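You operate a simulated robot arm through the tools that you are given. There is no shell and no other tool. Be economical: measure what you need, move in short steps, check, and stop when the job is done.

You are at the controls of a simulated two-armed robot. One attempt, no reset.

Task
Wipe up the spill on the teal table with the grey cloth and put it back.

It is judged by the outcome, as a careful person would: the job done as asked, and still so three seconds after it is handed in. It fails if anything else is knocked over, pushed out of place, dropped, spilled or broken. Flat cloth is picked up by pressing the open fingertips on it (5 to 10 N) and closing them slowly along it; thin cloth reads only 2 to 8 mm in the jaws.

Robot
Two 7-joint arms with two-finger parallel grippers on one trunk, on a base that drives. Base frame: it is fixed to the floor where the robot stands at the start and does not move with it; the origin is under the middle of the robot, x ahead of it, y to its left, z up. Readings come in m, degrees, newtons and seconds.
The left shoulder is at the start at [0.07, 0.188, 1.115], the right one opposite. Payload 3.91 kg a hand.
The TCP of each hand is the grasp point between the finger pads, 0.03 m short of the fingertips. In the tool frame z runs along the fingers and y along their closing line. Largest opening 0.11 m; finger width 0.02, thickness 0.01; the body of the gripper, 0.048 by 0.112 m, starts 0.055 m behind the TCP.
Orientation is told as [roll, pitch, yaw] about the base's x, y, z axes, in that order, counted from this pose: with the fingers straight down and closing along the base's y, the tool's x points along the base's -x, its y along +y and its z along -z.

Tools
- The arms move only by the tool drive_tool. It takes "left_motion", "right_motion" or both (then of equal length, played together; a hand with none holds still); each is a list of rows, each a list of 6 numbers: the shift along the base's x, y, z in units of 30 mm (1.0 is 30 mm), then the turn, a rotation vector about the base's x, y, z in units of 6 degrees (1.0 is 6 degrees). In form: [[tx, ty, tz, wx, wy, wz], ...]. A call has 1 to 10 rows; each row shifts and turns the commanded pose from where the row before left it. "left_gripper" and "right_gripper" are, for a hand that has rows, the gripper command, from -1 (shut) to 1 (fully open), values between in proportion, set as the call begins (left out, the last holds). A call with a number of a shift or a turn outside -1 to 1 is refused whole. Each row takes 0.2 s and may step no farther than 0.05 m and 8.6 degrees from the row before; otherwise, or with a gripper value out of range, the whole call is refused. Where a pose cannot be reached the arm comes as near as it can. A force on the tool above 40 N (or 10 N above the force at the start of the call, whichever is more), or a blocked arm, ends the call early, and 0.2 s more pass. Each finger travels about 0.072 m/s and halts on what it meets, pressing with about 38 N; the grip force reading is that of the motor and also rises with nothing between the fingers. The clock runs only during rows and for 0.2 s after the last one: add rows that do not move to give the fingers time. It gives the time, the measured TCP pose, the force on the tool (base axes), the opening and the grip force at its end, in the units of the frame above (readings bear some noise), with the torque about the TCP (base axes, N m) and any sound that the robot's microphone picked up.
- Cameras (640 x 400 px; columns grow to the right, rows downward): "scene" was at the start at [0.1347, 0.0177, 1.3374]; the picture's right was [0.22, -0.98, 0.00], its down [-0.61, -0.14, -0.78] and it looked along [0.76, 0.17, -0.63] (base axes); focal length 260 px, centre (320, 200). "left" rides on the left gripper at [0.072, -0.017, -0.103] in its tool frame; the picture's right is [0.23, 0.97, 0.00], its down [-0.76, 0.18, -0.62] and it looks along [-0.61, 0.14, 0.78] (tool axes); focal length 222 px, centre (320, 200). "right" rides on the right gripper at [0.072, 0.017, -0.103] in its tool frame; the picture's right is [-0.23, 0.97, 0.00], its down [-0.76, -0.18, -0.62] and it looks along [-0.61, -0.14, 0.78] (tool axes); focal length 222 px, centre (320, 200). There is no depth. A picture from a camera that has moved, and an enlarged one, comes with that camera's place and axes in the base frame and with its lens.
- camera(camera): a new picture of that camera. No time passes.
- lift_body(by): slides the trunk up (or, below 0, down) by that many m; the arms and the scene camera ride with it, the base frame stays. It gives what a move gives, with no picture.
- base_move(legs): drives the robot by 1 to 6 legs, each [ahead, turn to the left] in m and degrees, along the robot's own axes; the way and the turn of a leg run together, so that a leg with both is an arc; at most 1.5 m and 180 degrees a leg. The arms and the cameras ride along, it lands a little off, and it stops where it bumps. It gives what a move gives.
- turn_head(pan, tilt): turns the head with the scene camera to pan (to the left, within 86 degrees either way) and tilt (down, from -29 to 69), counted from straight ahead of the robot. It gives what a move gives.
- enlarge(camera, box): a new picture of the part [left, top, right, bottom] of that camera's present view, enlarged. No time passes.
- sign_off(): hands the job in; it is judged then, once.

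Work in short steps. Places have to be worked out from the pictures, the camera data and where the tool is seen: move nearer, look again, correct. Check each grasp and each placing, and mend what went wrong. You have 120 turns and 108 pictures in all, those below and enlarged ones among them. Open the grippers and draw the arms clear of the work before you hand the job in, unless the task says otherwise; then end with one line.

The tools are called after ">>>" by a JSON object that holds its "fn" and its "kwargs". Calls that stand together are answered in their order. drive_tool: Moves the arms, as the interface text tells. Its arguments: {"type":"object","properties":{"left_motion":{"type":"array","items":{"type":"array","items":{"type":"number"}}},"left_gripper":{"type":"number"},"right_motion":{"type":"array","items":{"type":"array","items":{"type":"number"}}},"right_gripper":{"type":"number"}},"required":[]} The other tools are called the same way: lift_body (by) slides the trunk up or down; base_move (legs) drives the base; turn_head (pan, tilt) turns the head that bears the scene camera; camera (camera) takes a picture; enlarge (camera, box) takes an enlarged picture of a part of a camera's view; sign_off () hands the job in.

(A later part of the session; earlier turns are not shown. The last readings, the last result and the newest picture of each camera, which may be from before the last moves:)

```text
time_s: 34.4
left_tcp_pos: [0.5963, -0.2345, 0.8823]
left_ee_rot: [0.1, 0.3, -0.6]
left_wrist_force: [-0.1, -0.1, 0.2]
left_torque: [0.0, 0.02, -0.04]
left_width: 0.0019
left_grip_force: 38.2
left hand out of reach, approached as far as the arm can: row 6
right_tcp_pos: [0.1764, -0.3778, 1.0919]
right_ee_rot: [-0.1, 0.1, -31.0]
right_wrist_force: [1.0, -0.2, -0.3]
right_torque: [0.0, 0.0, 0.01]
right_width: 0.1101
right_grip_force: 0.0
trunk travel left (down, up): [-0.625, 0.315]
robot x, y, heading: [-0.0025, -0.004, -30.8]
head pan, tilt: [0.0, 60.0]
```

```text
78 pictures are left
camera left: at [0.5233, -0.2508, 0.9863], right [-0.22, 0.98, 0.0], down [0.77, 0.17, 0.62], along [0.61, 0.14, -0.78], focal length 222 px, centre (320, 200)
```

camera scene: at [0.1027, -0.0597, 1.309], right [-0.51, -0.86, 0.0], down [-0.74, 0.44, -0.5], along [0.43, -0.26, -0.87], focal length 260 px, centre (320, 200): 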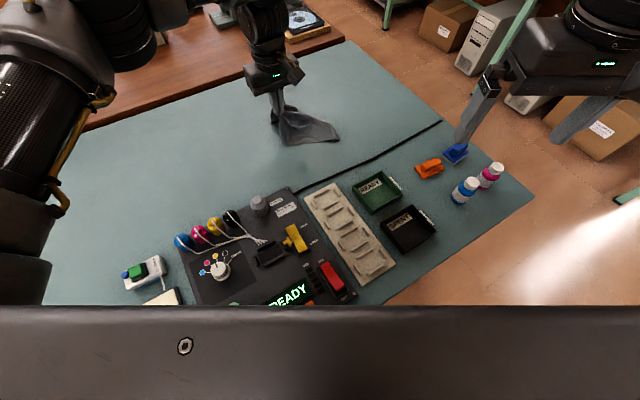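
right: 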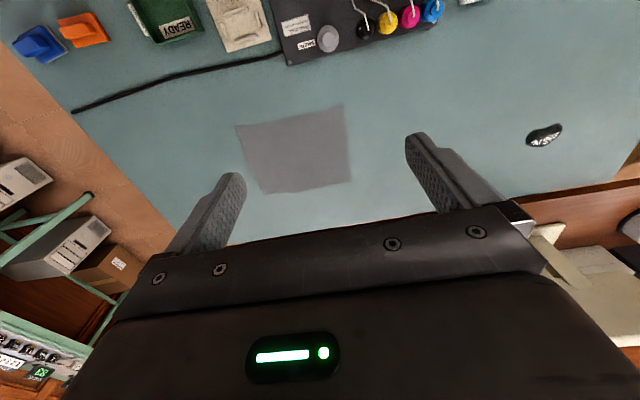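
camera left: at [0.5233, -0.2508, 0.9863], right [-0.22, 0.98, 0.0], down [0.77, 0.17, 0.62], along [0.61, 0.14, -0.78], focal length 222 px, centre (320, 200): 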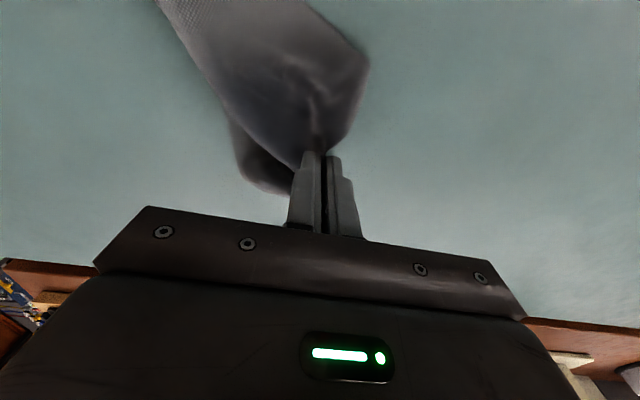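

The far corner is folded under. I'll keep drawing toward +y at low height and see whether it opens out.

>>> {"fn": "drive_tool", "kwargs": {"left_motion": [[0.05, 0.6, 0, 0, 0, 0], [0.05, 0.6, 0, 0, 0, 0], [0.05, 0.6, -0.3, 0, 0, 0], [0.05, 0.6, -0.3, 0, 0, 0], [0.05, 0.6, -0.3, 0, 0, 0]]}}

>>> {"fn": "camera", "kwargs": {"camera": "scene"}}

>>> {"fn": "camera", "kwargs": {"camera": "left"}}

```text
time_s: 35.6
left_tcp_pos: [0.6171, -0.1745, 0.8567]
left_ee_rot: [0.0, 0.2, -0.6]
left_wrist_force: [-0.7, 0.2, 0.4]
left_torque: [-0.03, -0.02, -0.02]
left_width: 0.0018
left_grip_force: 38.2
left hand out of reach, approached as far as the arm can: row 1, 2, 3, 4, 5
right_tcp_pos: [0.1768, -0.3779, 1.0916]
right_ee_rot: [-0.2, -0.1, -31.0]
right_wrist_force: [-0.3, 0.6, -0.3]
right_torque: [-0.02, -0.03, -0.02]
right_width: 0.1101
right_grip_force: 0.1
trunk travel left (down, up): [-0.625, 0.315]
robot x, y, heading: [0.0017, 0.001, -30.8]
head pan, tilt: [0.0, 60.0]
```

```text
77 pictures are left
camera scene: at [0.1016, -0.0604, 1.309], right [-0.51, -0.86, 0.0], down [-0.74, 0.44, -0.5], along [0.43, -0.26, -0.87], focal length 260 px, centre (320, 200)
```

scene: 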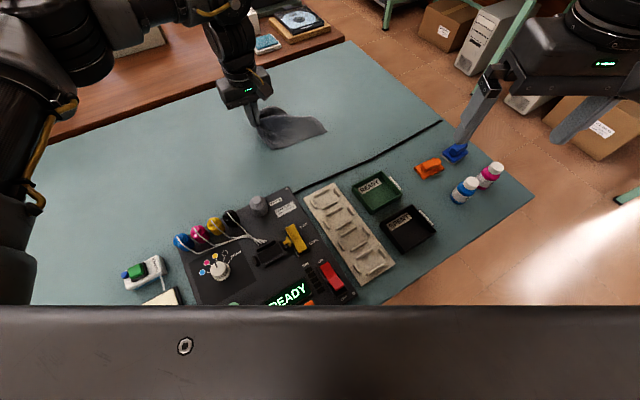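

```text
76 pictures are left
camera left: at [0.5454, -0.1909, 0.9603], right [-0.22, 0.98, 0.0], down [0.77, 0.17, 0.62], along [0.61, 0.14, -0.78], focal length 222 px, centre (320, 200)
```

left: 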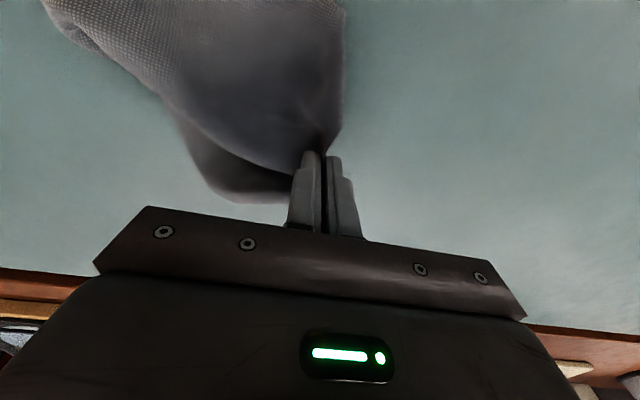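

The cloth trails back but its far half is tucked under, and the arm is at a limit at this heading. I'll turn the base slightly left, which draws the cloth on, then look closely.

>>> {"fn": "base_move", "kwargs": {"legs": [[0, 7]]}}

>>> {"fn": "enlarge", "kwargs": {"camera": "scene", "box": [200, 80, 400, 205]}}

>>> {"fn": "camera", "kwargs": {"camera": "left"}}

```text
time_s: 36.5
left_tcp_pos: [0.636, -0.0969, 0.8559]
left_ee_rot: [0.0, 0.2, 6.5]
left_wrist_force: [0.9, -0.1, 0.7]
left_torque: [-0.01, -0.03, -0.03]
left_width: 0.0017
left_grip_force: 38.1
right_tcp_pos: [0.2225, -0.3529, 1.0912]
right_ee_rot: [-0.2, 0.1, -23.9]
right_wrist_force: [-0.3, -0.7, -0.7]
right_torque: [-0.05, 0.0, 0.0]
right_width: 0.11
right_grip_force: 0.2
trunk travel left (down, up): [-0.625, 0.315]
robot x, y, heading: [-0.0027, 0.002, -23.7]
head pan, tilt: [0.0, 60.0]
```

```text
3.20 times, centred on (300, 142) of scene
camera zoom: at [0.1082, -0.0479, 1.309], right [-0.4, -0.92, 0.0], down [-0.79, 0.35, -0.5], along [0.46, -0.2, -0.87], focal length 832 px, centre (384, 384)
```

zoom: 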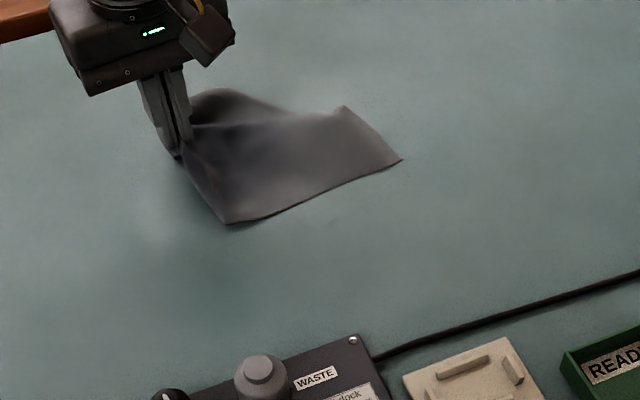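

```text
74 pictures are left
camera left: at [0.5651, -0.1221, 0.9604], right [-0.34, 0.94, 0.0], down [0.74, 0.26, 0.62], along [0.58, 0.21, -0.78], focal length 222 px, centre (320, 200)
```

left: 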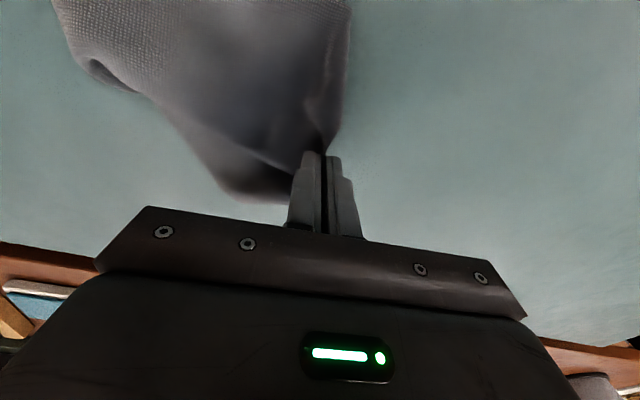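

Dragging is opening the cloth; only the far edge near the grip is still tucked. I'll lower and draw a little further toward +y and −x to pull the tuck out.

>>> {"fn": "drive_tool", "kwargs": {"left_motion": [[-0.4, 0.4, -0.3, 0, 0, 0], [-0.4, 0.4, -0.2, 0, 0, 0], [-0.4, 0.4, 0, 0, 0, 0], [-0.4, 0.4, 0, 0, 0, 0]]}}

>>> {"fn": "enlarge", "kwargs": {"camera": "scene", "box": [150, 80, 400, 236]}}

>>> {"fn": "camera", "kwargs": {"camera": "left"}}

```text
time_s: 37.5
left_tcp_pos: [0.6364, -0.0559, 0.8319]
left_ee_rot: [0.0, 0.2, 6.4]
left_wrist_force: [0.3, -2.4, 6.6]
left_torque: [-0.06, -0.02, -0.02]
left_width: 0.0019
left_grip_force: 37.8
left hand out of reach, approached as far as the arm can: row 1, 2, 3, 4
right_tcp_pos: [0.2206, -0.3537, 1.0906]
right_ee_rot: [-0.2, -0.1, -23.9]
right_wrist_force: [0.2, 0.7, -0.2]
right_torque: [-0.01, -0.04, 0.02]
right_width: 0.1099
right_grip_force: 0.0
trunk travel left (down, up): [-0.625, 0.315]
robot x, y, heading: [-0.003, 0.0013, -23.7]
head pan, tilt: [0.0, 60.0]
```

```text
2.56 times, centred on (275, 158) of scene
camera zoom: at [0.1069, -0.048, 1.3093], right [-0.4, -0.92, 0.0], down [-0.79, 0.35, -0.5], along [0.46, -0.2, -0.87], focal length 665 px, centre (435, 308)
```

zoom: 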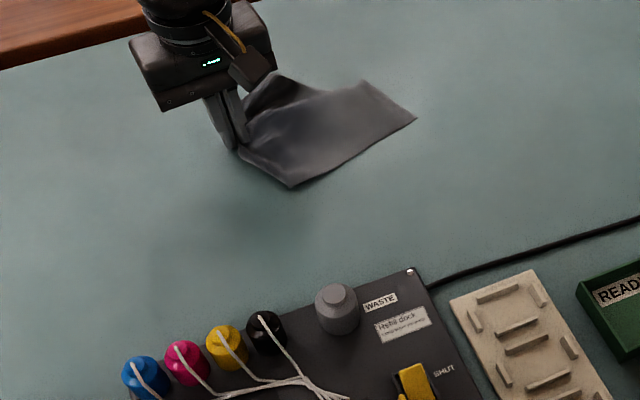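

```text
72 pictures are left
camera left: at [0.5653, -0.0813, 0.9362], right [-0.33, 0.94, 0.0], down [0.74, 0.26, 0.62], along [0.59, 0.21, -0.78], focal length 222 px, centre (320, 200)
```

left: 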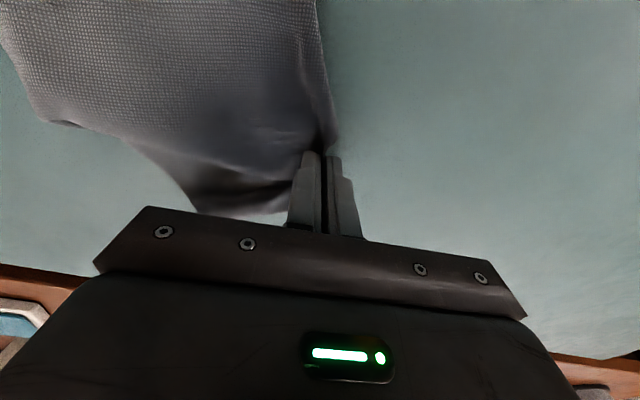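

It keeps opening as it is dragged. I'll drag it further +y until it's open, then release and pull it back from its −y edge with the right hand.

>>> {"fn": "drive_tool", "kwargs": {"left_motion": [[0, 0.5, 0.1, 0, 0, 0], [0, 0.5, 0, 0, 0, 0], [0, 0.5, 0, 0, 0, 0], [0, 0.5, 0, 0, 0, 0], [0, 0.5, 0, 0, 0, 0], [0, 0.5, 0, 0, 0, 0], [0, 0.5, 0, 0, 0, 0], [0, 0.5, 0, 0, 0, 0]]}}

>>> {"fn": "enlarge", "kwargs": {"camera": "scene", "box": [100, 60, 350, 216]}}

>>> {"fn": "camera", "kwargs": {"camera": "left"}}

```text
time_s: 39.4
left_tcp_pos: [0.6354, 0.0657, 0.8349]
left_ee_rot: [-0.1, 0.2, 6.5]
left_wrist_force: [0.5, -0.5, -0.4]
left_torque: [0.02, 0.01, -0.05]
left_width: 0.0016
left_grip_force: 38.0
right_tcp_pos: [0.2212, -0.3529, 1.0911]
right_ee_rot: [-0.2, -0.1, -23.9]
right_wrist_force: [0.7, 0.3, 0.0]
right_torque: [-0.01, 0.01, 0.04]
right_width: 0.1102
right_grip_force: 0.1
trunk travel left (down, up): [-0.625, 0.315]
robot x, y, heading: [0.0007, -0.0038, -23.8]
head pan, tilt: [0.0, 60.0]
```

```text
2.56 times, centred on (225, 138) of scene
camera zoom: at [0.1077, -0.0475, 1.3091], right [-0.4, -0.92, 0.0], down [-0.79, 0.35, -0.5], along [0.46, -0.2, -0.87], focal length 665 px, centre (563, 359)
```

zoom: 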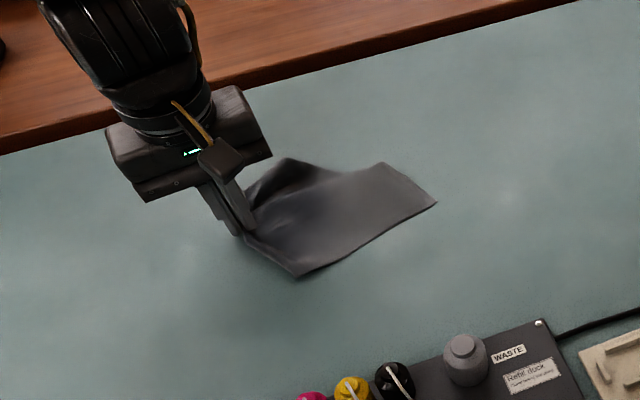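

```text
70 pictures are left
camera left: at [0.5654, 0.04, 0.9386], right [-0.34, 0.94, 0.0], down [0.74, 0.26, 0.62], along [0.58, 0.21, -0.78], focal length 222 px, centre (320, 200)
```

left: 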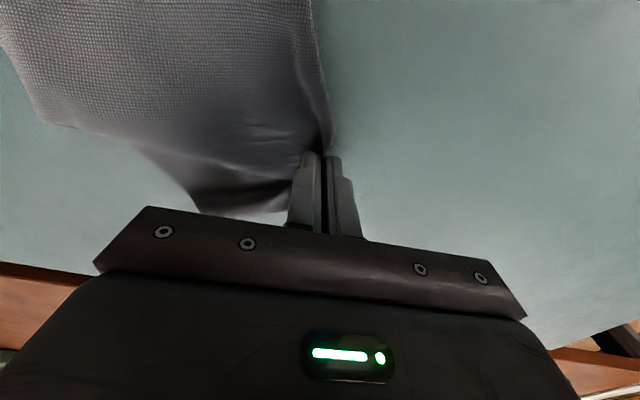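

The shape has settled and is mostly open. I'll release it gently, lift, and see how it lies.

>>> {"fn": "drive_tool", "kwargs": {"left_motion": [[0, 0, 0, 0, 0, 0], [0, 0, 0, 0, 0, 0], [0, 0, 0, 0, 0, 0], [0, 0, 0.6, 0, 0, 0], [0, 0, 1, 0, 0, 0], [0, 0, 1, 0, 0, 0], [-0.5, 0.8, 0.8, 0, 0, 0], [-0.5, 0.8, 0.8, 0, 0, 0], [-0.5, 0.9, 0.5, 0, 0, 0], [0, 1, 0, 0, 0, 0]], "left_gripper": -0.6}}

>>> {"fn": "camera", "kwargs": {"camera": "left"}}

>>> {"fn": "camera", "kwargs": {"camera": "scene"}}

```text
time_s: 41.5
left_tcp_pos: [0.6137, 0.1744, 0.974]
left_ee_rot: [0.0, 0.1, 6.5]
left_wrist_force: [0.2, 0.2, 0.1]
left_torque: [-0.01, 0.01, 0.02]
left_width: 0.0219
left_grip_force: 0.0
left hand out of reach, approached as far as the arm can: row 6, 7, 8, 9
right_tcp_pos: [0.2221, -0.353, 1.0907]
right_ee_rot: [-0.3, -0.1, -23.9]
right_wrist_force: [-0.2, 0.9, 0.7]
right_torque: [0.01, 0.0, 0.0]
right_width: 0.11
right_grip_force: 0.0
trunk travel left (down, up): [-0.625, 0.315]
robot x, y, heading: [-0.0013, -0.0023, -23.4]
head pan, tilt: [0.0, 60.0]
```

```text
69 pictures are left
camera left: at [0.5423, 0.149, 1.0776], right [-0.34, 0.94, 0.0], down [0.74, 0.26, 0.62], along [0.58, 0.21, -0.78], focal length 222 px, centre (320, 200)
```

left: 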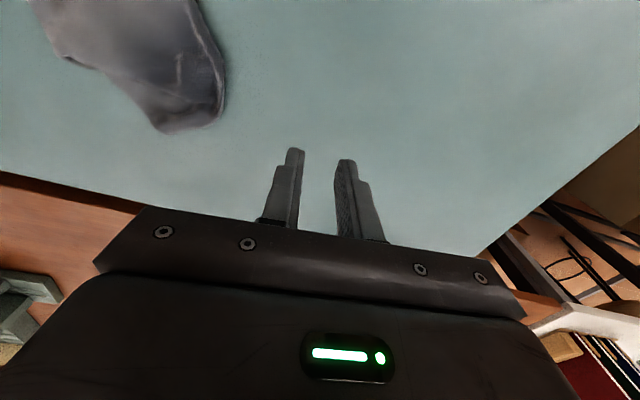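

```text
68 pictures are left
camera scene: at [0.1084, -0.0464, 1.309], right [-0.4, -0.92, 0.0], down [-0.79, 0.35, -0.5], along [0.46, -0.2, -0.87], focal length 260 px, centre (320, 200)
```

scene: 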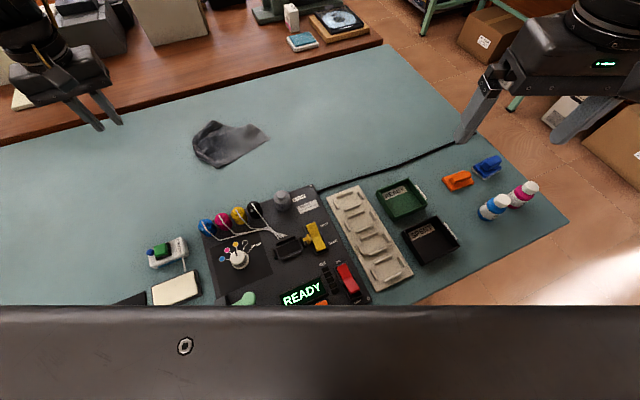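

>>> {"fn": "enlarge", "kwargs": {"camera": "scene", "box": [170, 100, 298, 180]}}

```text
5.00 times, centred on (234, 140) of scene
camera zoom: at [0.1084, -0.0464, 1.309], right [-0.4, -0.92, 0.0], down [-0.79, 0.35, -0.5], along [0.46, -0.2, -0.87], focal length 1300 px, centre (750, 500)
```

zoom: 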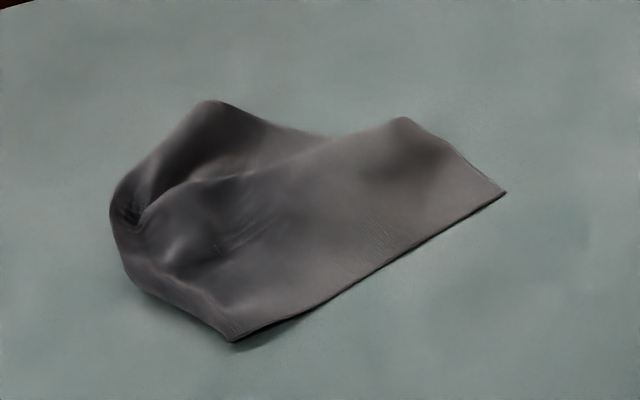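

The far strip and the +y flap are tucked under; only the corner near (0.60, −0.12) is exposed. I'll turn the base so the right hand can take that corner and lift, to shake the folds out.

>>> {"fn": "base_move", "kwargs": {"legs": [[0, 28]]}}

>>> {"fn": "drive_tool", "kwargs": {"right_motion": [[0.8, 0, 0, 0, 0, 0], [0.8, 0, 0, 0, 0, 0], [0.8, 0.3, 0, 0, 0, 0], [0.8, 0.3, 0, 0, 0, 0], [0.8, 0.3, 0, 0, 0, 0], [0.8, 0.3, 0, 0, 0, 0], [0.6, 0.3, 0, 0, 0, 0], [0.6, 0.3, 0, 0, 0, 0]], "right_gripper": -0.2}}

>>> {"fn": "camera", "kwargs": {"camera": "right"}}

>>> {"fn": "camera", "kwargs": {"camera": "scene"}}

```text
time_s: 43.4
left_tcp_pos: [0.4576, 0.4418, 0.9733]
left_ee_rot: [0.0, 0.1, 34.9]
left_wrist_force: [-0.9, -0.6, -0.5]
left_torque: [0.03, 0.02, 0.01]
left_width: 0.0221
left_grip_force: 0.1
right_tcp_pos: [0.3633, -0.2067, 1.0911]
right_ee_rot: [-0.1, -0.1, 4.3]
right_wrist_force: [0.7, -1.3, 0.8]
right_torque: [0.05, 0.03, -0.01]
right_width: 0.11
right_grip_force: 0.1
trunk travel left (down, up): [-0.625, 0.315]
robot x, y, heading: [0.0001, -0.0008, 4.3]
head pan, tilt: [0.0, 60.0]
```

```text
time_s: 45.1
left_tcp_pos: [0.4588, 0.4429, 0.9728]
left_ee_rot: [0.1, 0.2, 34.9]
left_wrist_force: [0.2, 1.2, -0.3]
left_torque: [-0.03, 0.03, 0.0]
left_width: 0.0221
left_grip_force: 0.0
right_tcp_pos: [0.4958, -0.0962, 1.0751]
right_ee_rot: [-0.2, -0.1, 4.2]
right_wrist_force: [0.7, 1.1, -0.9]
right_torque: [-0.01, 0.0, 0.0]
right_width: 0.0438
right_grip_force: 0.2
right hand out of reach, approached as far as the arm can: row 1, 2, 3, 4, 5, 6, 7, 8
trunk travel left (down, up): [-0.625, 0.315]
robot x, y, heading: [-0.0002, 0.0026, 4.5]
head pan, tilt: [0.0, 60.0]
```

```text
66 pictures are left
camera right: at [0.4216, -0.0844, 1.1786], right [0.16, 0.99, 0.0], down [0.77, -0.12, 0.62], along [0.62, -0.1, -0.78], focal length 222 px, centre (320, 200)
```

right: 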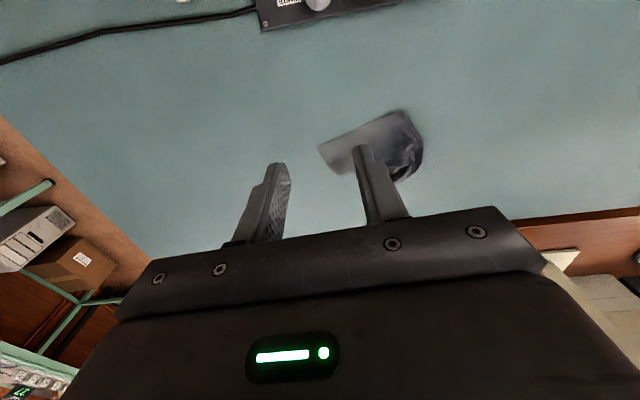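

```text
65 pictures are left
camera scene: at [0.118, 0.0091, 1.3089], right [0.08, -1.0, 0.0], down [-0.86, -0.07, -0.5], along [0.5, 0.04, -0.87], focal length 260 px, centre (320, 200)
```

scene: 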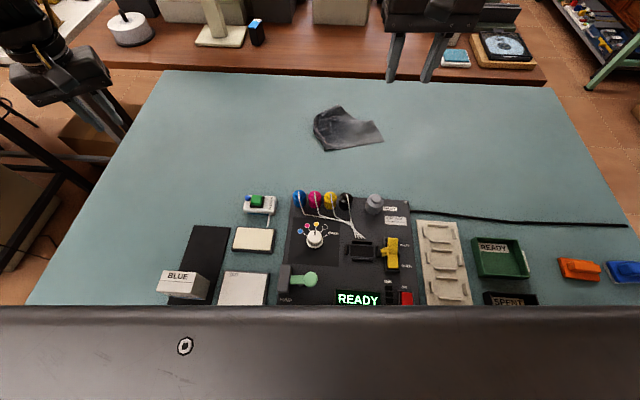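

The exposed corner shows at (0.599, −0.118) in both views. I'll move the right hand above it and descend.

>>> {"fn": "drive_tool", "kwargs": {"right_motion": [[0.5, 0.05, -1, 0, 0, -0.2], [0.5, 0.05, -1, 0, 0, -0.2], [0.6, 0.05, -1, 0, 0, -0.2], [0.7, 0.05, -0.8, 0, 0, 0], [0.7, 0.1, -0.8, 0, 0, 0], [0.8, 0.1, -0.7, 0, 0, 0]]}}

>>> {"fn": "camera", "kwargs": {"camera": "right"}}

```text
time_s: 46.5
left_tcp_pos: [0.4595, 0.442, 0.9728]
left_ee_rot: [0.0, 0.2, 34.8]
left_wrist_force: [0.3, 0.2, 0.7]
left_torque: [0.0, 0.02, -0.01]
left_width: 0.022
left_grip_force: 0.1
right_tcp_pos: [0.5698, -0.0564, 0.9145]
right_ee_rot: [-0.2, -0.2, 0.4]
right_wrist_force: [-0.1, 0.5, -0.4]
right_torque: [-0.03, 0.05, 0.0]
right_width: 0.0439
right_grip_force: 0.1
right hand out of reach, approached as far as the arm can: row 4, 5, 6
trunk travel left (down, up): [-0.625, 0.315]
robot x, y, heading: [-0.0008, -0.0023, 4.5]
head pan, tilt: [0.0, 60.0]
```

```text
64 pictures are left
camera right: at [0.4966, -0.0397, 1.0189], right [0.22, 0.98, 0.0], down [0.76, -0.17, 0.63], along [0.61, -0.14, -0.78], focal length 222 px, centre (320, 200)
```

right: 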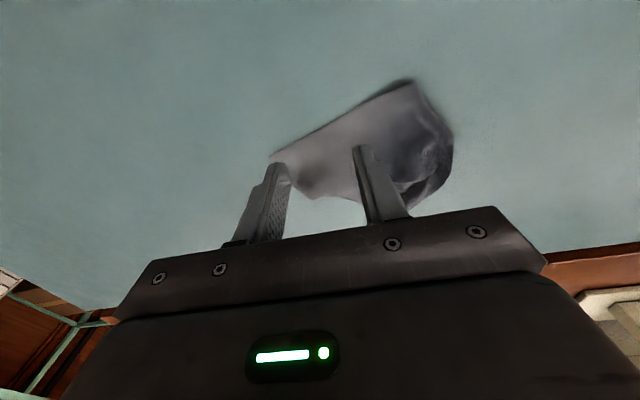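

I'll continue to the corner, correcting by (+0.04, −0.03) and descending.

>>> {"fn": "drive_tool", "kwargs": {"right_motion": [[0.4, -0.3, -0.5, 0, 0, 0], [0.4, -0.3, -0.5, 0, 0, 0], [0.5, -0.3, -0.5, 0, 0, 0], [0, 0, -0.5, 0, 0, 0]]}}

>>> {"fn": "camera", "kwargs": {"camera": "right"}}

```text
time_s: 47.5
left_tcp_pos: [0.4587, 0.4429, 0.9726]
left_ee_rot: [0.0, 0.2, 34.7]
left_wrist_force: [-0.8, -0.2, 0.1]
left_torque: [-0.03, 0.0, 0.0]
left_width: 0.0219
left_grip_force: 0.0
right_tcp_pos: [0.5662, -0.0556, 0.8575]
right_ee_rot: [-0.2, -0.1, 0.4]
right_wrist_force: [0.2, 0.4, 1.2]
right_torque: [0.02, 0.02, 0.0]
right_width: 0.0439
right_grip_force: 0.2
right hand out of reach, approached as far as the arm can: row 1, 2, 3
trunk travel left (down, up): [-0.625, 0.315]
robot x, y, heading: [-0.0021, -0.0027, 4.5]
head pan, tilt: [0.0, 60.0]
```

```text
63 pictures are left
camera right: at [0.4926, -0.0386, 0.9616], right [0.22, 0.98, 0.0], down [0.76, -0.17, 0.63], along [0.61, -0.14, -0.78], focal length 222 px, centre (320, 200)
```

right: 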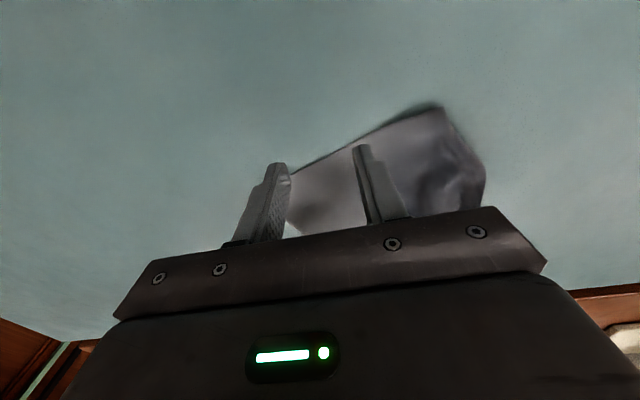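

The right arm is caught at a joint limit, since only z moved. I'll lift a little and turn the tool's yaw to see if that frees it.

>>> {"fn": "drive_tool", "kwargs": {"right_motion": [[0, 0, 0.5, 0, 0, -0.8], [0, 0, 0.5, 0, 0, -0.8], [0, -0.3, 0, 0, 0, -0.8], [0.3, -0.3, 0, 0, 0, 0], [0.3, -0.3, 0, 0, 0, 0]]}}

```text
time_s: 48.8
left_tcp_pos: [0.4584, 0.4426, 0.9738]
left_ee_rot: [0.0, 0.1, 34.8]
left_wrist_force: [-0.4, -1.0, -0.1]
left_torque: [0.0, 0.02, 0.03]
left_width: 0.0222
left_grip_force: 0.1
right_tcp_pos: [0.5838, -0.0844, 0.8889]
right_ee_rot: [-0.2, 0.0, -13.7]
right_wrist_force: [0.2, 0.2, -1.0]
right_torque: [-0.02, 0.02, -0.01]
right_width: 0.0442
right_grip_force: 0.0
trunk travel left (down, up): [-0.625, 0.315]
robot x, y, heading: [0.0012, 0.0015, 4.5]
head pan, tilt: [0.0, 60.0]
```

That freed it. Now over the corner (0.608, −0.088) and down.

>>> {"fn": "drive_tool", "kwargs": {"right_motion": [[0.4, -0.1, -0.4, 0, 0, 0], [0.4, -0.1, -0.4, 0, 0, 0], [0, 0, -0.4, 0, 0, 0]]}}

>>> {"fn": "camera", "kwargs": {"camera": "right"}}

```text
time_s: 49.5
left_tcp_pos: [0.4577, 0.4418, 0.9732]
left_ee_rot: [-0.1, 0.3, 34.8]
left_wrist_force: [0.4, 0.3, -0.7]
left_torque: [0.01, 0.0, 0.02]
left_width: 0.022
left_grip_force: 0.0
right_tcp_pos: [0.6089, -0.0884, 0.8543]
right_ee_rot: [-0.1, 0.0, -13.7]
right_wrist_force: [-0.6, -0.3, 0.5]
right_torque: [0.0, 0.04, 0.02]
right_width: 0.044
right_grip_force: 0.0
trunk travel left (down, up): [-0.625, 0.315]
robot x, y, heading: [-0.0031, -0.0011, 4.5]
head pan, tilt: [0.0, 60.0]
```

```text
62 pictures are left
camera right: at [0.5419, -0.0553, 0.9571], right [0.45, 0.89, 0.0], down [0.7, -0.35, 0.62], along [0.56, -0.28, -0.78], focal length 222 px, centre (320, 200)
```

right: 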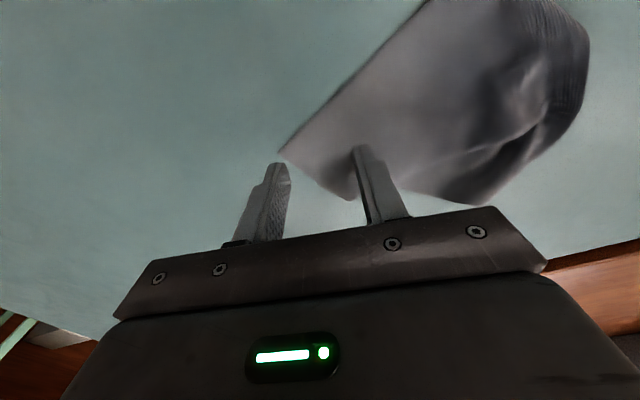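

The corner lies just outside the left jaw. I'll shift +y by 23 mm so both tips land on the cloth, and lower.

>>> {"fn": "drive_tool", "kwargs": {"right_motion": [[0, 0.4, 0, 0, 0, 0], [0, 0.4, 0, 0, 0, 0], [0, 0, -0.4, 0, 0, 0], [0, 0, -0.3, 0, 0, 0]]}}

>>> {"fn": "camera", "kwargs": {"camera": "right"}}

```text
time_s: 50.5
left_tcp_pos: [0.4586, 0.4414, 0.9737]
left_ee_rot: [0.0, 0.1, 34.8]
left_wrist_force: [0.2, -0.8, -0.3]
left_torque: [0.0, -0.06, 0.04]
left_width: 0.022
left_grip_force: 0.0
right_tcp_pos: [0.6083, -0.0639, 0.8327]
right_ee_rot: [-0.2, -0.1, -13.7]
right_wrist_force: [-0.2, -0.1, 2.1]
right_torque: [0.03, -0.03, 0.01]
right_width: 0.0438
right_grip_force: 0.1
trunk travel left (down, up): [-0.625, 0.315]
robot x, y, heading: [-0.0007, -0.0006, 4.4]
head pan, tilt: [0.0, 60.0]
```

```text
61 pictures are left
camera right: at [0.5416, -0.0302, 0.9365], right [0.45, 0.89, 0.0], down [0.7, -0.35, 0.62], along [0.56, -0.28, -0.78], focal length 222 px, centre (320, 200)
```

right: 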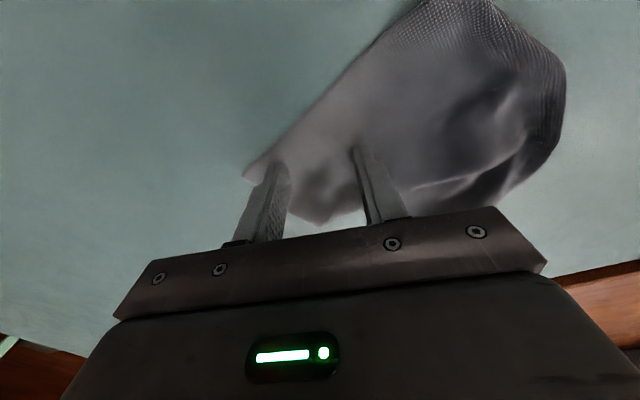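

Both tips are on the cloth near the corner. I'll press and close slowly.

>>> {"fn": "drive_tool", "kwargs": {"right_motion": [[0, 0, -0.1, 0, 0, 0], [0, 0, -0.04, 0, 0, 0]]}}

>>> {"fn": "drive_tool", "kwargs": {"right_motion": [[0, 0, 0, 0, 0, 0]], "right_gripper": -0.4}}

>>> {"fn": "drive_tool", "kwargs": {"right_motion": [[0, 0, 0, 0, 0, 0]], "right_gripper": -0.6}}

>>> {"fn": "drive_tool", "kwargs": {"right_motion": [[0, 0, 0, 0, 0, 0]], "right_gripper": -0.8}}

>>> {"fn": "drive_tool", "kwargs": {"right_motion": [[0, 0, 0, 0, 0, 0], [0, 0, 0, 0, 0, 0]], "right_gripper": -1}}

>>> {"fn": "drive_tool", "kwargs": {"right_motion": [[0, 0, 0.5, 0, 0, 0], [0, 0, 0.8, 0, 0, 0], [0, 0, 0.8, 0, 0, 0]]}}

>>> {"fn": "camera", "kwargs": {"camera": "right"}}

```text
time_s: 51.1
left_tcp_pos: [0.4562, 0.4424, 0.9739]
left_ee_rot: [-0.1, 0.0, 34.9]
left_wrist_force: [0.1, 0.8, 1.3]
left_torque: [0.0, -0.01, 0.01]
left_width: 0.0223
left_grip_force: 0.0
right_tcp_pos: [0.609, -0.0634, 0.8316]
right_ee_rot: [0.0, -0.3, -13.8]
right_wrist_force: [3.2, -2.3, 27.2]
right_torque: [0.64, -0.39, -0.07]
right_width: 0.0439
right_grip_force: 0.1
trunk travel left (down, up): [-0.625, 0.315]
robot x, y, heading: [0.0019, 0.0006, 4.4]
head pan, tilt: [0.0, 60.0]
```

```text
time_s: 51.5
left_tcp_pos: [0.4547, 0.4435, 0.9756]
left_ee_rot: [0.0, 0.0, 34.9]
left_wrist_force: [0.3, 0.6, -0.6]
left_torque: [-0.01, 0.01, -0.02]
left_width: 0.0221
left_grip_force: 0.0
right_tcp_pos: [0.6062, -0.063, 0.8315]
right_ee_rot: [-0.1, -0.3, -13.7]
right_wrist_force: [0.5, 0.1, 38.6]
right_torque: [0.81, -0.33, 0.03]
right_width: 0.0333
right_grip_force: 0.7
trunk travel left (down, up): [-0.625, 0.315]
robot x, y, heading: [-0.0033, -0.0014, 4.3]
head pan, tilt: [0.0, 60.0]
```

```text
time_s: 52.0
left_tcp_pos: [0.4548, 0.4421, 0.9755]
left_ee_rot: [-0.1, 0.0, 34.8]
left_wrist_force: [0.0, 0.8, -1.1]
left_torque: [0.0, 0.01, 0.01]
left_width: 0.0221
left_grip_force: 0.0
right_tcp_pos: [0.6063, -0.0647, 0.8321]
right_ee_rot: [-0.2, -0.5, -13.7]
right_wrist_force: [-0.9, 1.2, 39.5]
right_torque: [0.74, -0.23, 0.03]
right_width: 0.0221
right_grip_force: 0.4
trunk travel left (down, up): [-0.625, 0.315]
robot x, y, heading: [-0.0007, 0.0011, 4.6]
head pan, tilt: [0.0, 60.0]
```

```text
time_s: 52.4
left_tcp_pos: [0.4554, 0.4432, 0.9753]
left_ee_rot: [-0.2, 0.1, 34.8]
left_wrist_force: [-0.3, 0.5, -0.3]
left_torque: [0.04, 0.0, 0.0]
left_width: 0.0221
left_grip_force: 0.1
right_tcp_pos: [0.6061, -0.065, 0.8311]
right_ee_rot: [-0.2, -0.4, -13.7]
right_wrist_force: [-2.7, 2.7, 39.6]
right_torque: [0.51, -0.22, 0.04]
right_width: 0.0121
right_grip_force: 1.6
trunk travel left (down, up): [-0.625, 0.315]
robot x, y, heading: [0.0003, -0.003, 4.7]
head pan, tilt: [0.0, 60.0]
```

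```text
time_s: 53.0
left_tcp_pos: [0.4556, 0.4434, 0.9744]
left_ee_rot: [-0.1, 0.0, 34.8]
left_wrist_force: [0.4, 0.2, 0.5]
left_torque: [0.01, -0.02, 0.0]
left_width: 0.0221
left_grip_force: 0.0
right_tcp_pos: [0.6044, -0.0637, 0.8332]
right_ee_rot: [-0.1, -0.4, -13.8]
right_wrist_force: [-2.8, 2.2, 38.3]
right_torque: [0.23, -0.08, -0.03]
right_width: 0.0019
right_grip_force: 38.4
trunk travel left (down, up): [-0.625, 0.315]
robot x, y, heading: [-0.0024, 0.0009, 4.8]
head pan, tilt: [0.0, 60.0]
```

```text
time_s: 53.8
left_tcp_pos: [0.4582, 0.4414, 0.9724]
left_ee_rot: [0.0, 0.2, 34.7]
left_wrist_force: [-0.1, -0.3, 0.2]
left_torque: [0.0, -0.03, 0.01]
left_width: 0.0219
left_grip_force: 0.0
right_tcp_pos: [0.6085, -0.0652, 0.8913]
right_ee_rot: [-0.3, 0.1, -13.7]
right_wrist_force: [-0.2, 0.9, 0.3]
right_torque: [-0.02, 0.0, -0.02]
right_width: 0.0018
right_grip_force: 38.1
trunk travel left (down, up): [-0.625, 0.315]
robot x, y, heading: [0.0057, 0.0016, 4.4]
head pan, tilt: [0.0, 60.0]
```

```text
60 pictures are left
camera right: at [0.5419, -0.0302, 0.9938], right [0.45, 0.89, 0.0], down [0.7, -0.35, 0.62], along [0.56, -0.28, -0.78], focal length 222 px, centre (320, 200)
```

right: 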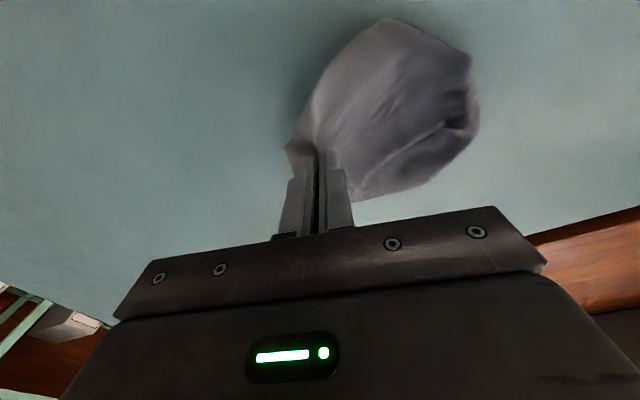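

Gripped. I'll lift it fully so the folds fall out, then look.

>>> {"fn": "drive_tool", "kwargs": {"right_motion": [[0, -0.3, 1, 0, 0, 0], [0, -0.3, 1, 0, 0, 0], [0, -0.3, 1, 0, 0, 0], [0, -0.3, 1, 0, 0, 0], [0, -0.3, 1, 0, 0, 0], [0, 0, 1, 0, 0, 0], [0, 0, 0, 0, 0, 0]]}}

>>> {"fn": "camera", "kwargs": {"camera": "scene"}}

>>> {"fn": "camera", "kwargs": {"camera": "right"}}

```text
time_s: 55.4
left_tcp_pos: [0.4586, 0.441, 0.972]
left_ee_rot: [0.1, 0.2, 34.8]
left_wrist_force: [0.5, 0.2, -0.6]
left_torque: [-0.02, 0.02, -0.02]
left_width: 0.022
left_grip_force: 0.2
right_tcp_pos: [0.5971, -0.1039, 1.0673]
right_ee_rot: [-0.1, -0.2, -13.9]
right_wrist_force: [0.0, -0.7, -0.5]
right_torque: [-0.03, 0.02, -0.07]
right_width: 0.0018
right_grip_force: 37.9
right hand out of reach, approached as far as the arm can: row 5, 6
trunk travel left (down, up): [-0.625, 0.315]
robot x, y, heading: [0.0036, 0.0004, 4.5]
head pan, tilt: [0.0, 60.0]
```

```text
59 pictures are left
camera scene: at [0.1181, 0.008, 1.3089], right [0.08, -1.0, 0.0], down [-0.86, -0.07, -0.5], along [0.5, 0.04, -0.87], focal length 260 px, centre (320, 200)
```

scene: 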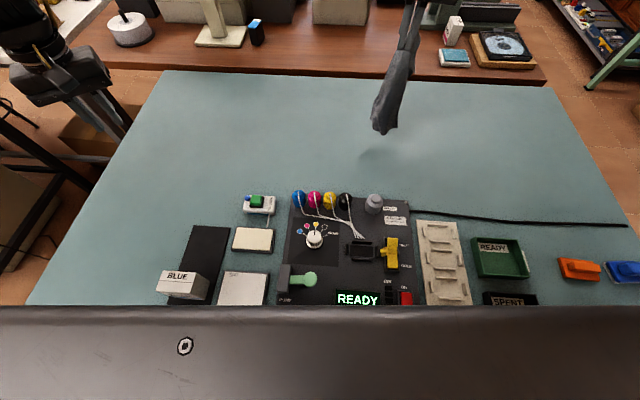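

```text
58 pictures are left
camera right: at [0.5306, -0.0695, 1.1709], right [0.45, 0.89, 0.0], down [0.7, -0.35, 0.62], along [0.56, -0.28, -0.78], focal length 222 px, centre (320, 200)
```

right: 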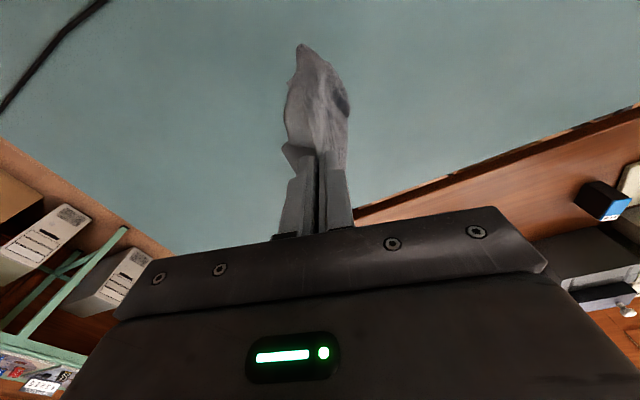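

It hangs narrow from the corner. I'll lay it down along its diagonal, trailing toward +x/+y, as the hand moves to the corner's original place (≈0.52, −0.29), then look at how it lies.

>>> {"fn": "drive_tool", "kwargs": {"right_motion": [[0.5, 0.4, 0, 0, 0, 0], [0.5, 0.4, -0.3, 0, 0, 0], [0, 0, -1, 0, 0, 0], [-0.2, -0.4, -1, 0, 0, 0], [-0.4, -0.7, -0.8, 0, 0, 0], [-0.4, -0.8, -0.8, 0, 0, 0], [-0.4, -0.8, -0.8, 0, 0, 0], [-0.4, -0.8, -0.8, 0, 0, 0]]}}

>>> {"fn": "camera", "kwargs": {"camera": "scene"}}

>>> {"fn": "camera", "kwargs": {"camera": "right"}}

```text
time_s: 57.1
left_tcp_pos: [0.4588, 0.4409, 0.9739]
left_ee_rot: [0.1, 0.1, 34.7]
left_wrist_force: [0.2, -0.1, 0.2]
left_torque: [0.04, 0.04, -0.01]
left_width: 0.0218
left_grip_force: 0.1
right_tcp_pos: [0.5623, -0.179, 0.8972]
right_ee_rot: [-0.3, 0.0, -13.7]
right_wrist_force: [-0.1, -0.3, 0.7]
right_torque: [0.02, 0.0, 0.0]
right_width: 0.0019
right_grip_force: 38.1
right hand out of reach, approached as far as the arm can: row 1, 2
trunk travel left (down, up): [-0.625, 0.315]
robot x, y, heading: [-0.0035, 0.0007, 4.5]
head pan, tilt: [0.0, 60.0]
```

```text
57 pictures are left
camera scene: at [0.1177, 0.0064, 1.309], right [0.08, -1.0, 0.0], down [-0.86, -0.07, -0.5], along [0.5, 0.04, -0.87], focal length 260 px, centre (320, 200)
```

scene: 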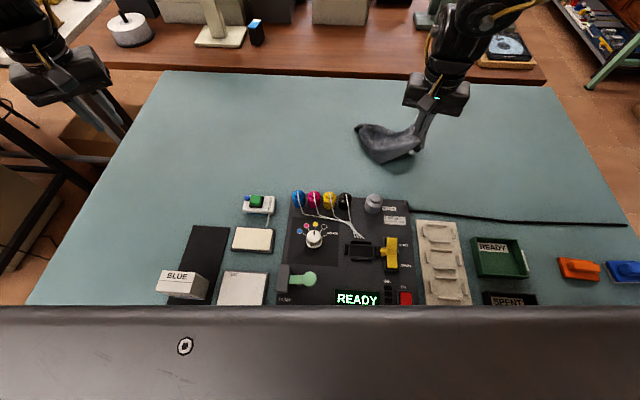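

```text
56 pictures are left
camera right: at [0.4948, -0.1457, 1.0003], right [0.45, 0.89, 0.0], down [0.7, -0.35, 0.62], along [0.56, -0.28, -0.78], focal length 222 px, centre (320, 200)
```

right: 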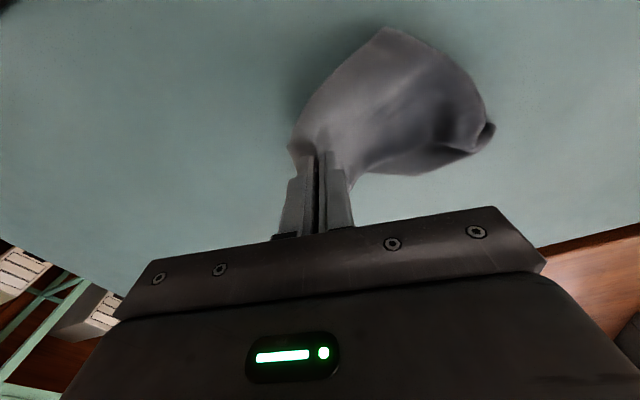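

I'll lower and keep dragging toward (0.53, −0.30); dragging opened it earlier.

>>> {"fn": "drive_tool", "kwargs": {"right_motion": [[0, -0.6, -0.9, 0, 0, 0], [0, -0.6, -0.8, 0, 0, 0], [-0.1, -0.6, -0.2, 0, 0, 0], [-0.1, -0.6, 0, 0, 0, 0], [-0.1, -0.6, 0, 0, 0, 0], [-0.1, -0.6, 0, 0, 0, 0], [-0.1, -0.6, 0, 0, 0, 0]]}}

>>> {"fn": "camera", "kwargs": {"camera": "scene"}}

>>> {"fn": "camera", "kwargs": {"camera": "right"}}

```text
time_s: 58.8
left_tcp_pos: [0.4576, 0.4413, 0.9752]
left_ee_rot: [-0.1, 0.1, 34.8]
left_wrist_force: [0.5, -0.3, 0.3]
left_torque: [0.0, 0.0, 0.02]
left_width: 0.022
left_grip_force: 0.1
right_tcp_pos: [0.4939, -0.242, 0.8478]
right_ee_rot: [-0.3, -0.3, -13.8]
right_wrist_force: [0.3, 0.1, 0.0]
right_torque: [0.03, -0.02, 0.0]
right_width: 0.0021
right_grip_force: 37.6
right hand out of reach, approached as far as the arm can: row 1, 2, 3, 4, 5, 6, 7
trunk travel left (down, up): [-0.625, 0.315]
robot x, y, heading: [-0.0004, 0.0033, 4.4]
head pan, tilt: [0.0, 60.0]
```

```text
55 pictures are left
camera scene: at [0.117, 0.0076, 1.3091], right [0.08, -1.0, 0.0], down [-0.86, -0.07, -0.5], along [0.5, 0.04, -0.87], focal length 260 px, centre (320, 200)
```

scene: 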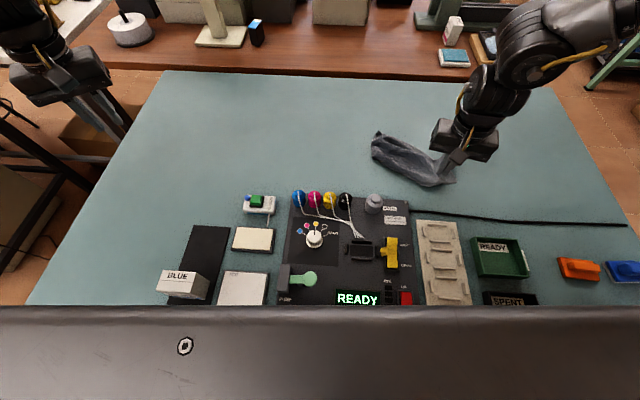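

```text
54 pictures are left
camera right: at [0.4268, -0.2068, 0.9516], right [0.46, 0.89, 0.0], down [0.7, -0.35, 0.63], along [0.56, -0.29, -0.78], focal length 222 px, centre (320, 200)
```

right: 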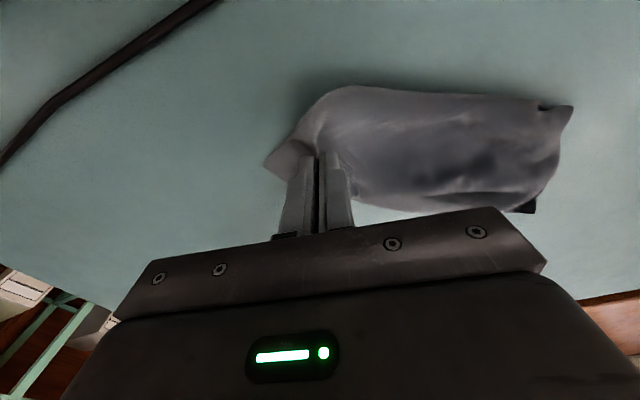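

Let me look closely at the layers.

>>> {"fn": "enlarge", "kwargs": {"camera": "right", "box": [250, 70, 602, 290]}}

>>> {"fn": "enlarge", "kwargs": {"camera": "scene", "box": [350, 115, 478, 195]}}

```text
1.82 times, centred on (426, 180) of right
camera zoom: at [0.4268, -0.2068, 0.9516], right [0.46, 0.89, 0.0], down [0.7, -0.35, 0.63], along [0.56, -0.29, -0.78], focal length 404 px, centre (127, 236)
```

zoom: 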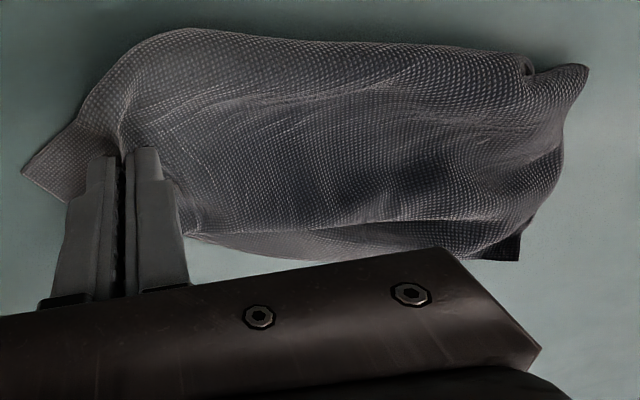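

```text
5.00 times, centred on (414, 155) of scene
camera zoom: at [0.117, 0.0076, 1.3091], right [0.08, -1.0, 0.0], down [-0.86, -0.07, -0.5], along [0.5, 0.04, -0.87], focal length 1300 px, centre (-150, 425)
```

zoom: 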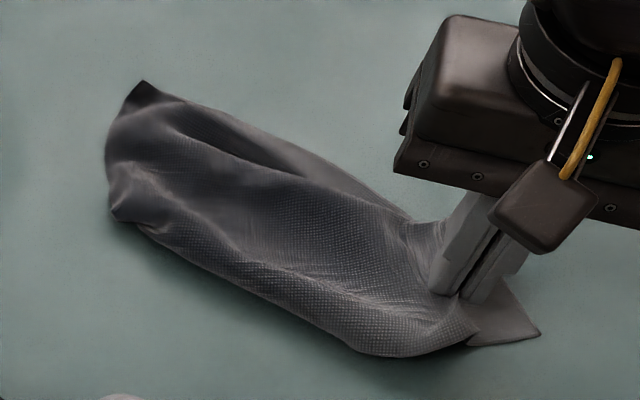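

The cloth now lies as a "tunnel", with both long sides tucked and the right hand near corner C. I plan to take corner D (≈0.54, −0.09) with the left hand too, lift the edge D–C taut so the rest hangs open, and lay it down. First I'll shift the right hand +x and turn the base about 12° right so both arms are comfortable.

>>> {"fn": "drive_tool", "kwargs": {"right_motion": [[0.4, 0, 0.3, 0, 0, -0.6], [0.5, 0, 0, 0, 0, -0.6], [0.5, 0, 0, 0, 0, -0.6], [0.5, 0, 0, 0, 0, 0], [0.5, 0, 0, 0, 0, 0]]}}

>>> {"fn": "base_move", "kwargs": {"legs": [[0, -12]]}}

>>> {"fn": "camera", "kwargs": {"camera": "scene"}}

```text
time_s: 60.0
left_tcp_pos: [0.4573, 0.4423, 0.9734]
left_ee_rot: [0.0, 0.3, 34.7]
left_wrist_force: [-0.4, 0.0, -0.7]
left_torque: [-0.02, 0.02, -0.01]
left_width: 0.0218
left_grip_force: 0.1
right_tcp_pos: [0.5649, -0.2388, 0.8568]
right_ee_rot: [-0.2, 0.1, -24.6]
right_wrist_force: [0.2, -0.1, 0.8]
right_torque: [0.02, -0.01, 0.0]
right_width: 0.0021
right_grip_force: 37.5
trunk travel left (down, up): [-0.625, 0.315]
robot x, y, heading: [0.0003, 0.0027, 4.5]
head pan, tilt: [0.0, 60.0]
```

```text
time_s: 61.1
left_tcp_pos: [0.5411, 0.3366, 0.9735]
left_ee_rot: [0.0, 0.1, 22.6]
left_wrist_force: [0.1, 0.5, 0.3]
left_torque: [0.04, -0.02, -0.02]
left_width: 0.0218
left_grip_force: 0.1
right_tcp_pos: [0.5022, -0.3534, 0.8573]
right_ee_rot: [-0.2, -0.1, -36.7]
right_wrist_force: [-0.9, 0.2, 0.7]
right_torque: [0.05, -0.02, 0.01]
right_width: 0.0021
right_grip_force: 37.9
trunk travel left (down, up): [-0.625, 0.315]
robot x, y, heading: [-0.0008, -0.0012, -7.5]
head pan, tilt: [0.0, 60.0]
```

```text
51 pictures are left
camera scene: at [0.1167, -0.0167, 1.309], right [-0.13, -0.99, 0.0], down [-0.86, 0.11, -0.5], along [0.5, -0.07, -0.87], focal length 260 px, centre (320, 200)
```

scene: 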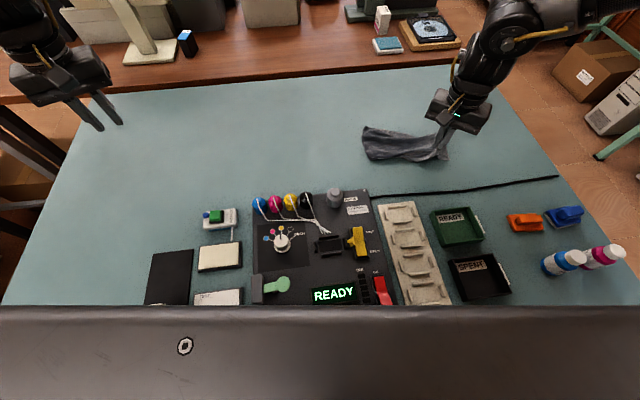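

>>> {"fn": "enlarge", "kwargs": {"camera": "scene", "box": [345, 105, 473, 185]}}

>>> {"fn": "camera", "kwargs": {"camera": "right"}}

```text
5.00 times, centred on (409, 145) of scene
camera zoom: at [0.1167, -0.0167, 1.309], right [-0.13, -0.99, 0.0], down [-0.86, 0.11, -0.5], along [0.5, -0.07, -0.87], focal length 1300 px, centre (-125, 475)
```

zoom: 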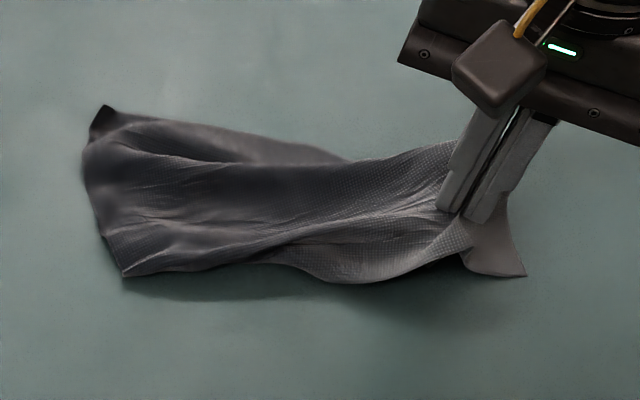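

```text
49 pictures are left
camera right: at [0.4544, -0.2959, 0.96], right [0.76, 0.65, 0.0], down [0.51, -0.59, 0.62], along [0.4, -0.48, -0.78], focal length 222 px, centre (320, 200)
```

right: 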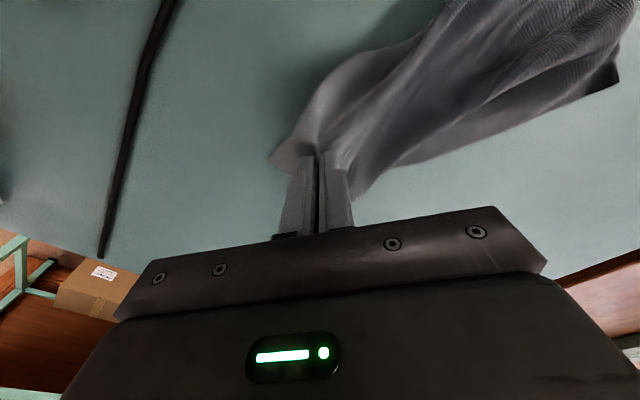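

Corner D is on the table at (0.505, −0.194) and the near edge D–C is now a true edge, but D sits too far across for the left arm. I'll lift the cloth with the right hand toward mid-body, turn left, lower, and then drag by turning right, so the trailing corner ends in front of the left arm.

>>> {"fn": "drive_tool", "kwargs": {"right_motion": [[0.2, 0.4, 1, 0, 0, 0], [0.2, 0.6, 1, 0, 0, 0], [0.3, 0.8, 0.8, 0, 0, 0.2], [0.4, 0.9, 0.6, 0, 0, 0.4], [0.4, 0.9, 0.3, 0, 0, 0.4], [0.4, 0.9, 0, 0, 0, 0.4], [0.2, 0.9, 0, 0, 0, 0.4], [0.2, 0.9, 0, 0, 0, 0.2]]}}

>>> {"fn": "base_move", "kwargs": {"legs": [[0, 22]]}}

>>> {"fn": "camera", "kwargs": {"camera": "scene"}}

```text
time_s: 62.9
left_tcp_pos: [0.5406, 0.3385, 0.9743]
left_ee_rot: [0.1, 0.2, 22.6]
left_wrist_force: [0.4, 0.1, -0.6]
left_torque: [-0.02, -0.01, -0.02]
left_width: 0.0219
left_grip_force: 0.1
right_tcp_pos: [0.5731, -0.1629, 0.968]
right_ee_rot: [-0.4, 0.1, -24.6]
right_wrist_force: [0.3, 0.9, 0.4]
right_torque: [-0.03, 0.0, 0.01]
right_width: 0.002
right_grip_force: 38.2
trunk travel left (down, up): [-0.625, 0.315]
robot x, y, heading: [-0.0021, 0.0021, -7.4]
head pan, tilt: [0.0, 60.0]
```

```text
time_s: 64.5
left_tcp_pos: [0.374, 0.5151, 0.9737]
left_ee_rot: [0.0, 0.1, 44.7]
left_wrist_force: [0.6, -0.5, 0.4]
left_torque: [0.02, -0.02, 0.01]
left_width: 0.0221
left_grip_force: 0.0
right_tcp_pos: [0.592, 0.0628, 0.9682]
right_ee_rot: [-0.2, 0.0, -2.7]
right_wrist_force: [-0.4, 0.3, -0.4]
right_torque: [-0.04, 0.02, -0.05]
right_width: 0.0018
right_grip_force: 37.4
trunk travel left (down, up): [-0.625, 0.315]
robot x, y, heading: [-0.0034, 0.0035, 14.6]
head pan, tilt: [0.0, 60.0]
```

```text
48 pictures are left
camera scene: at [0.1138, 0.0287, 1.309], right [0.25, -0.97, 0.0], down [-0.84, -0.22, -0.5], along [0.48, 0.12, -0.87], focal length 260 px, centre (320, 200)
```

scene: 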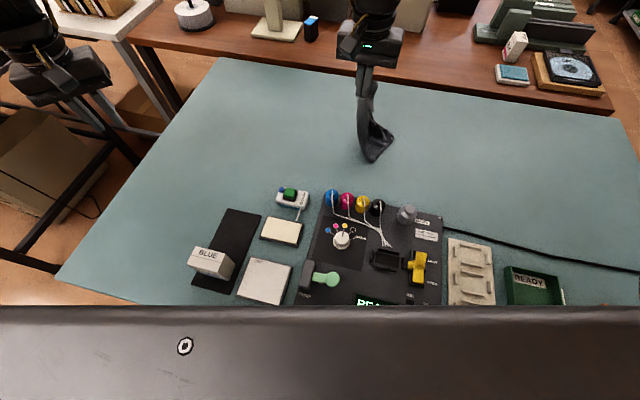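

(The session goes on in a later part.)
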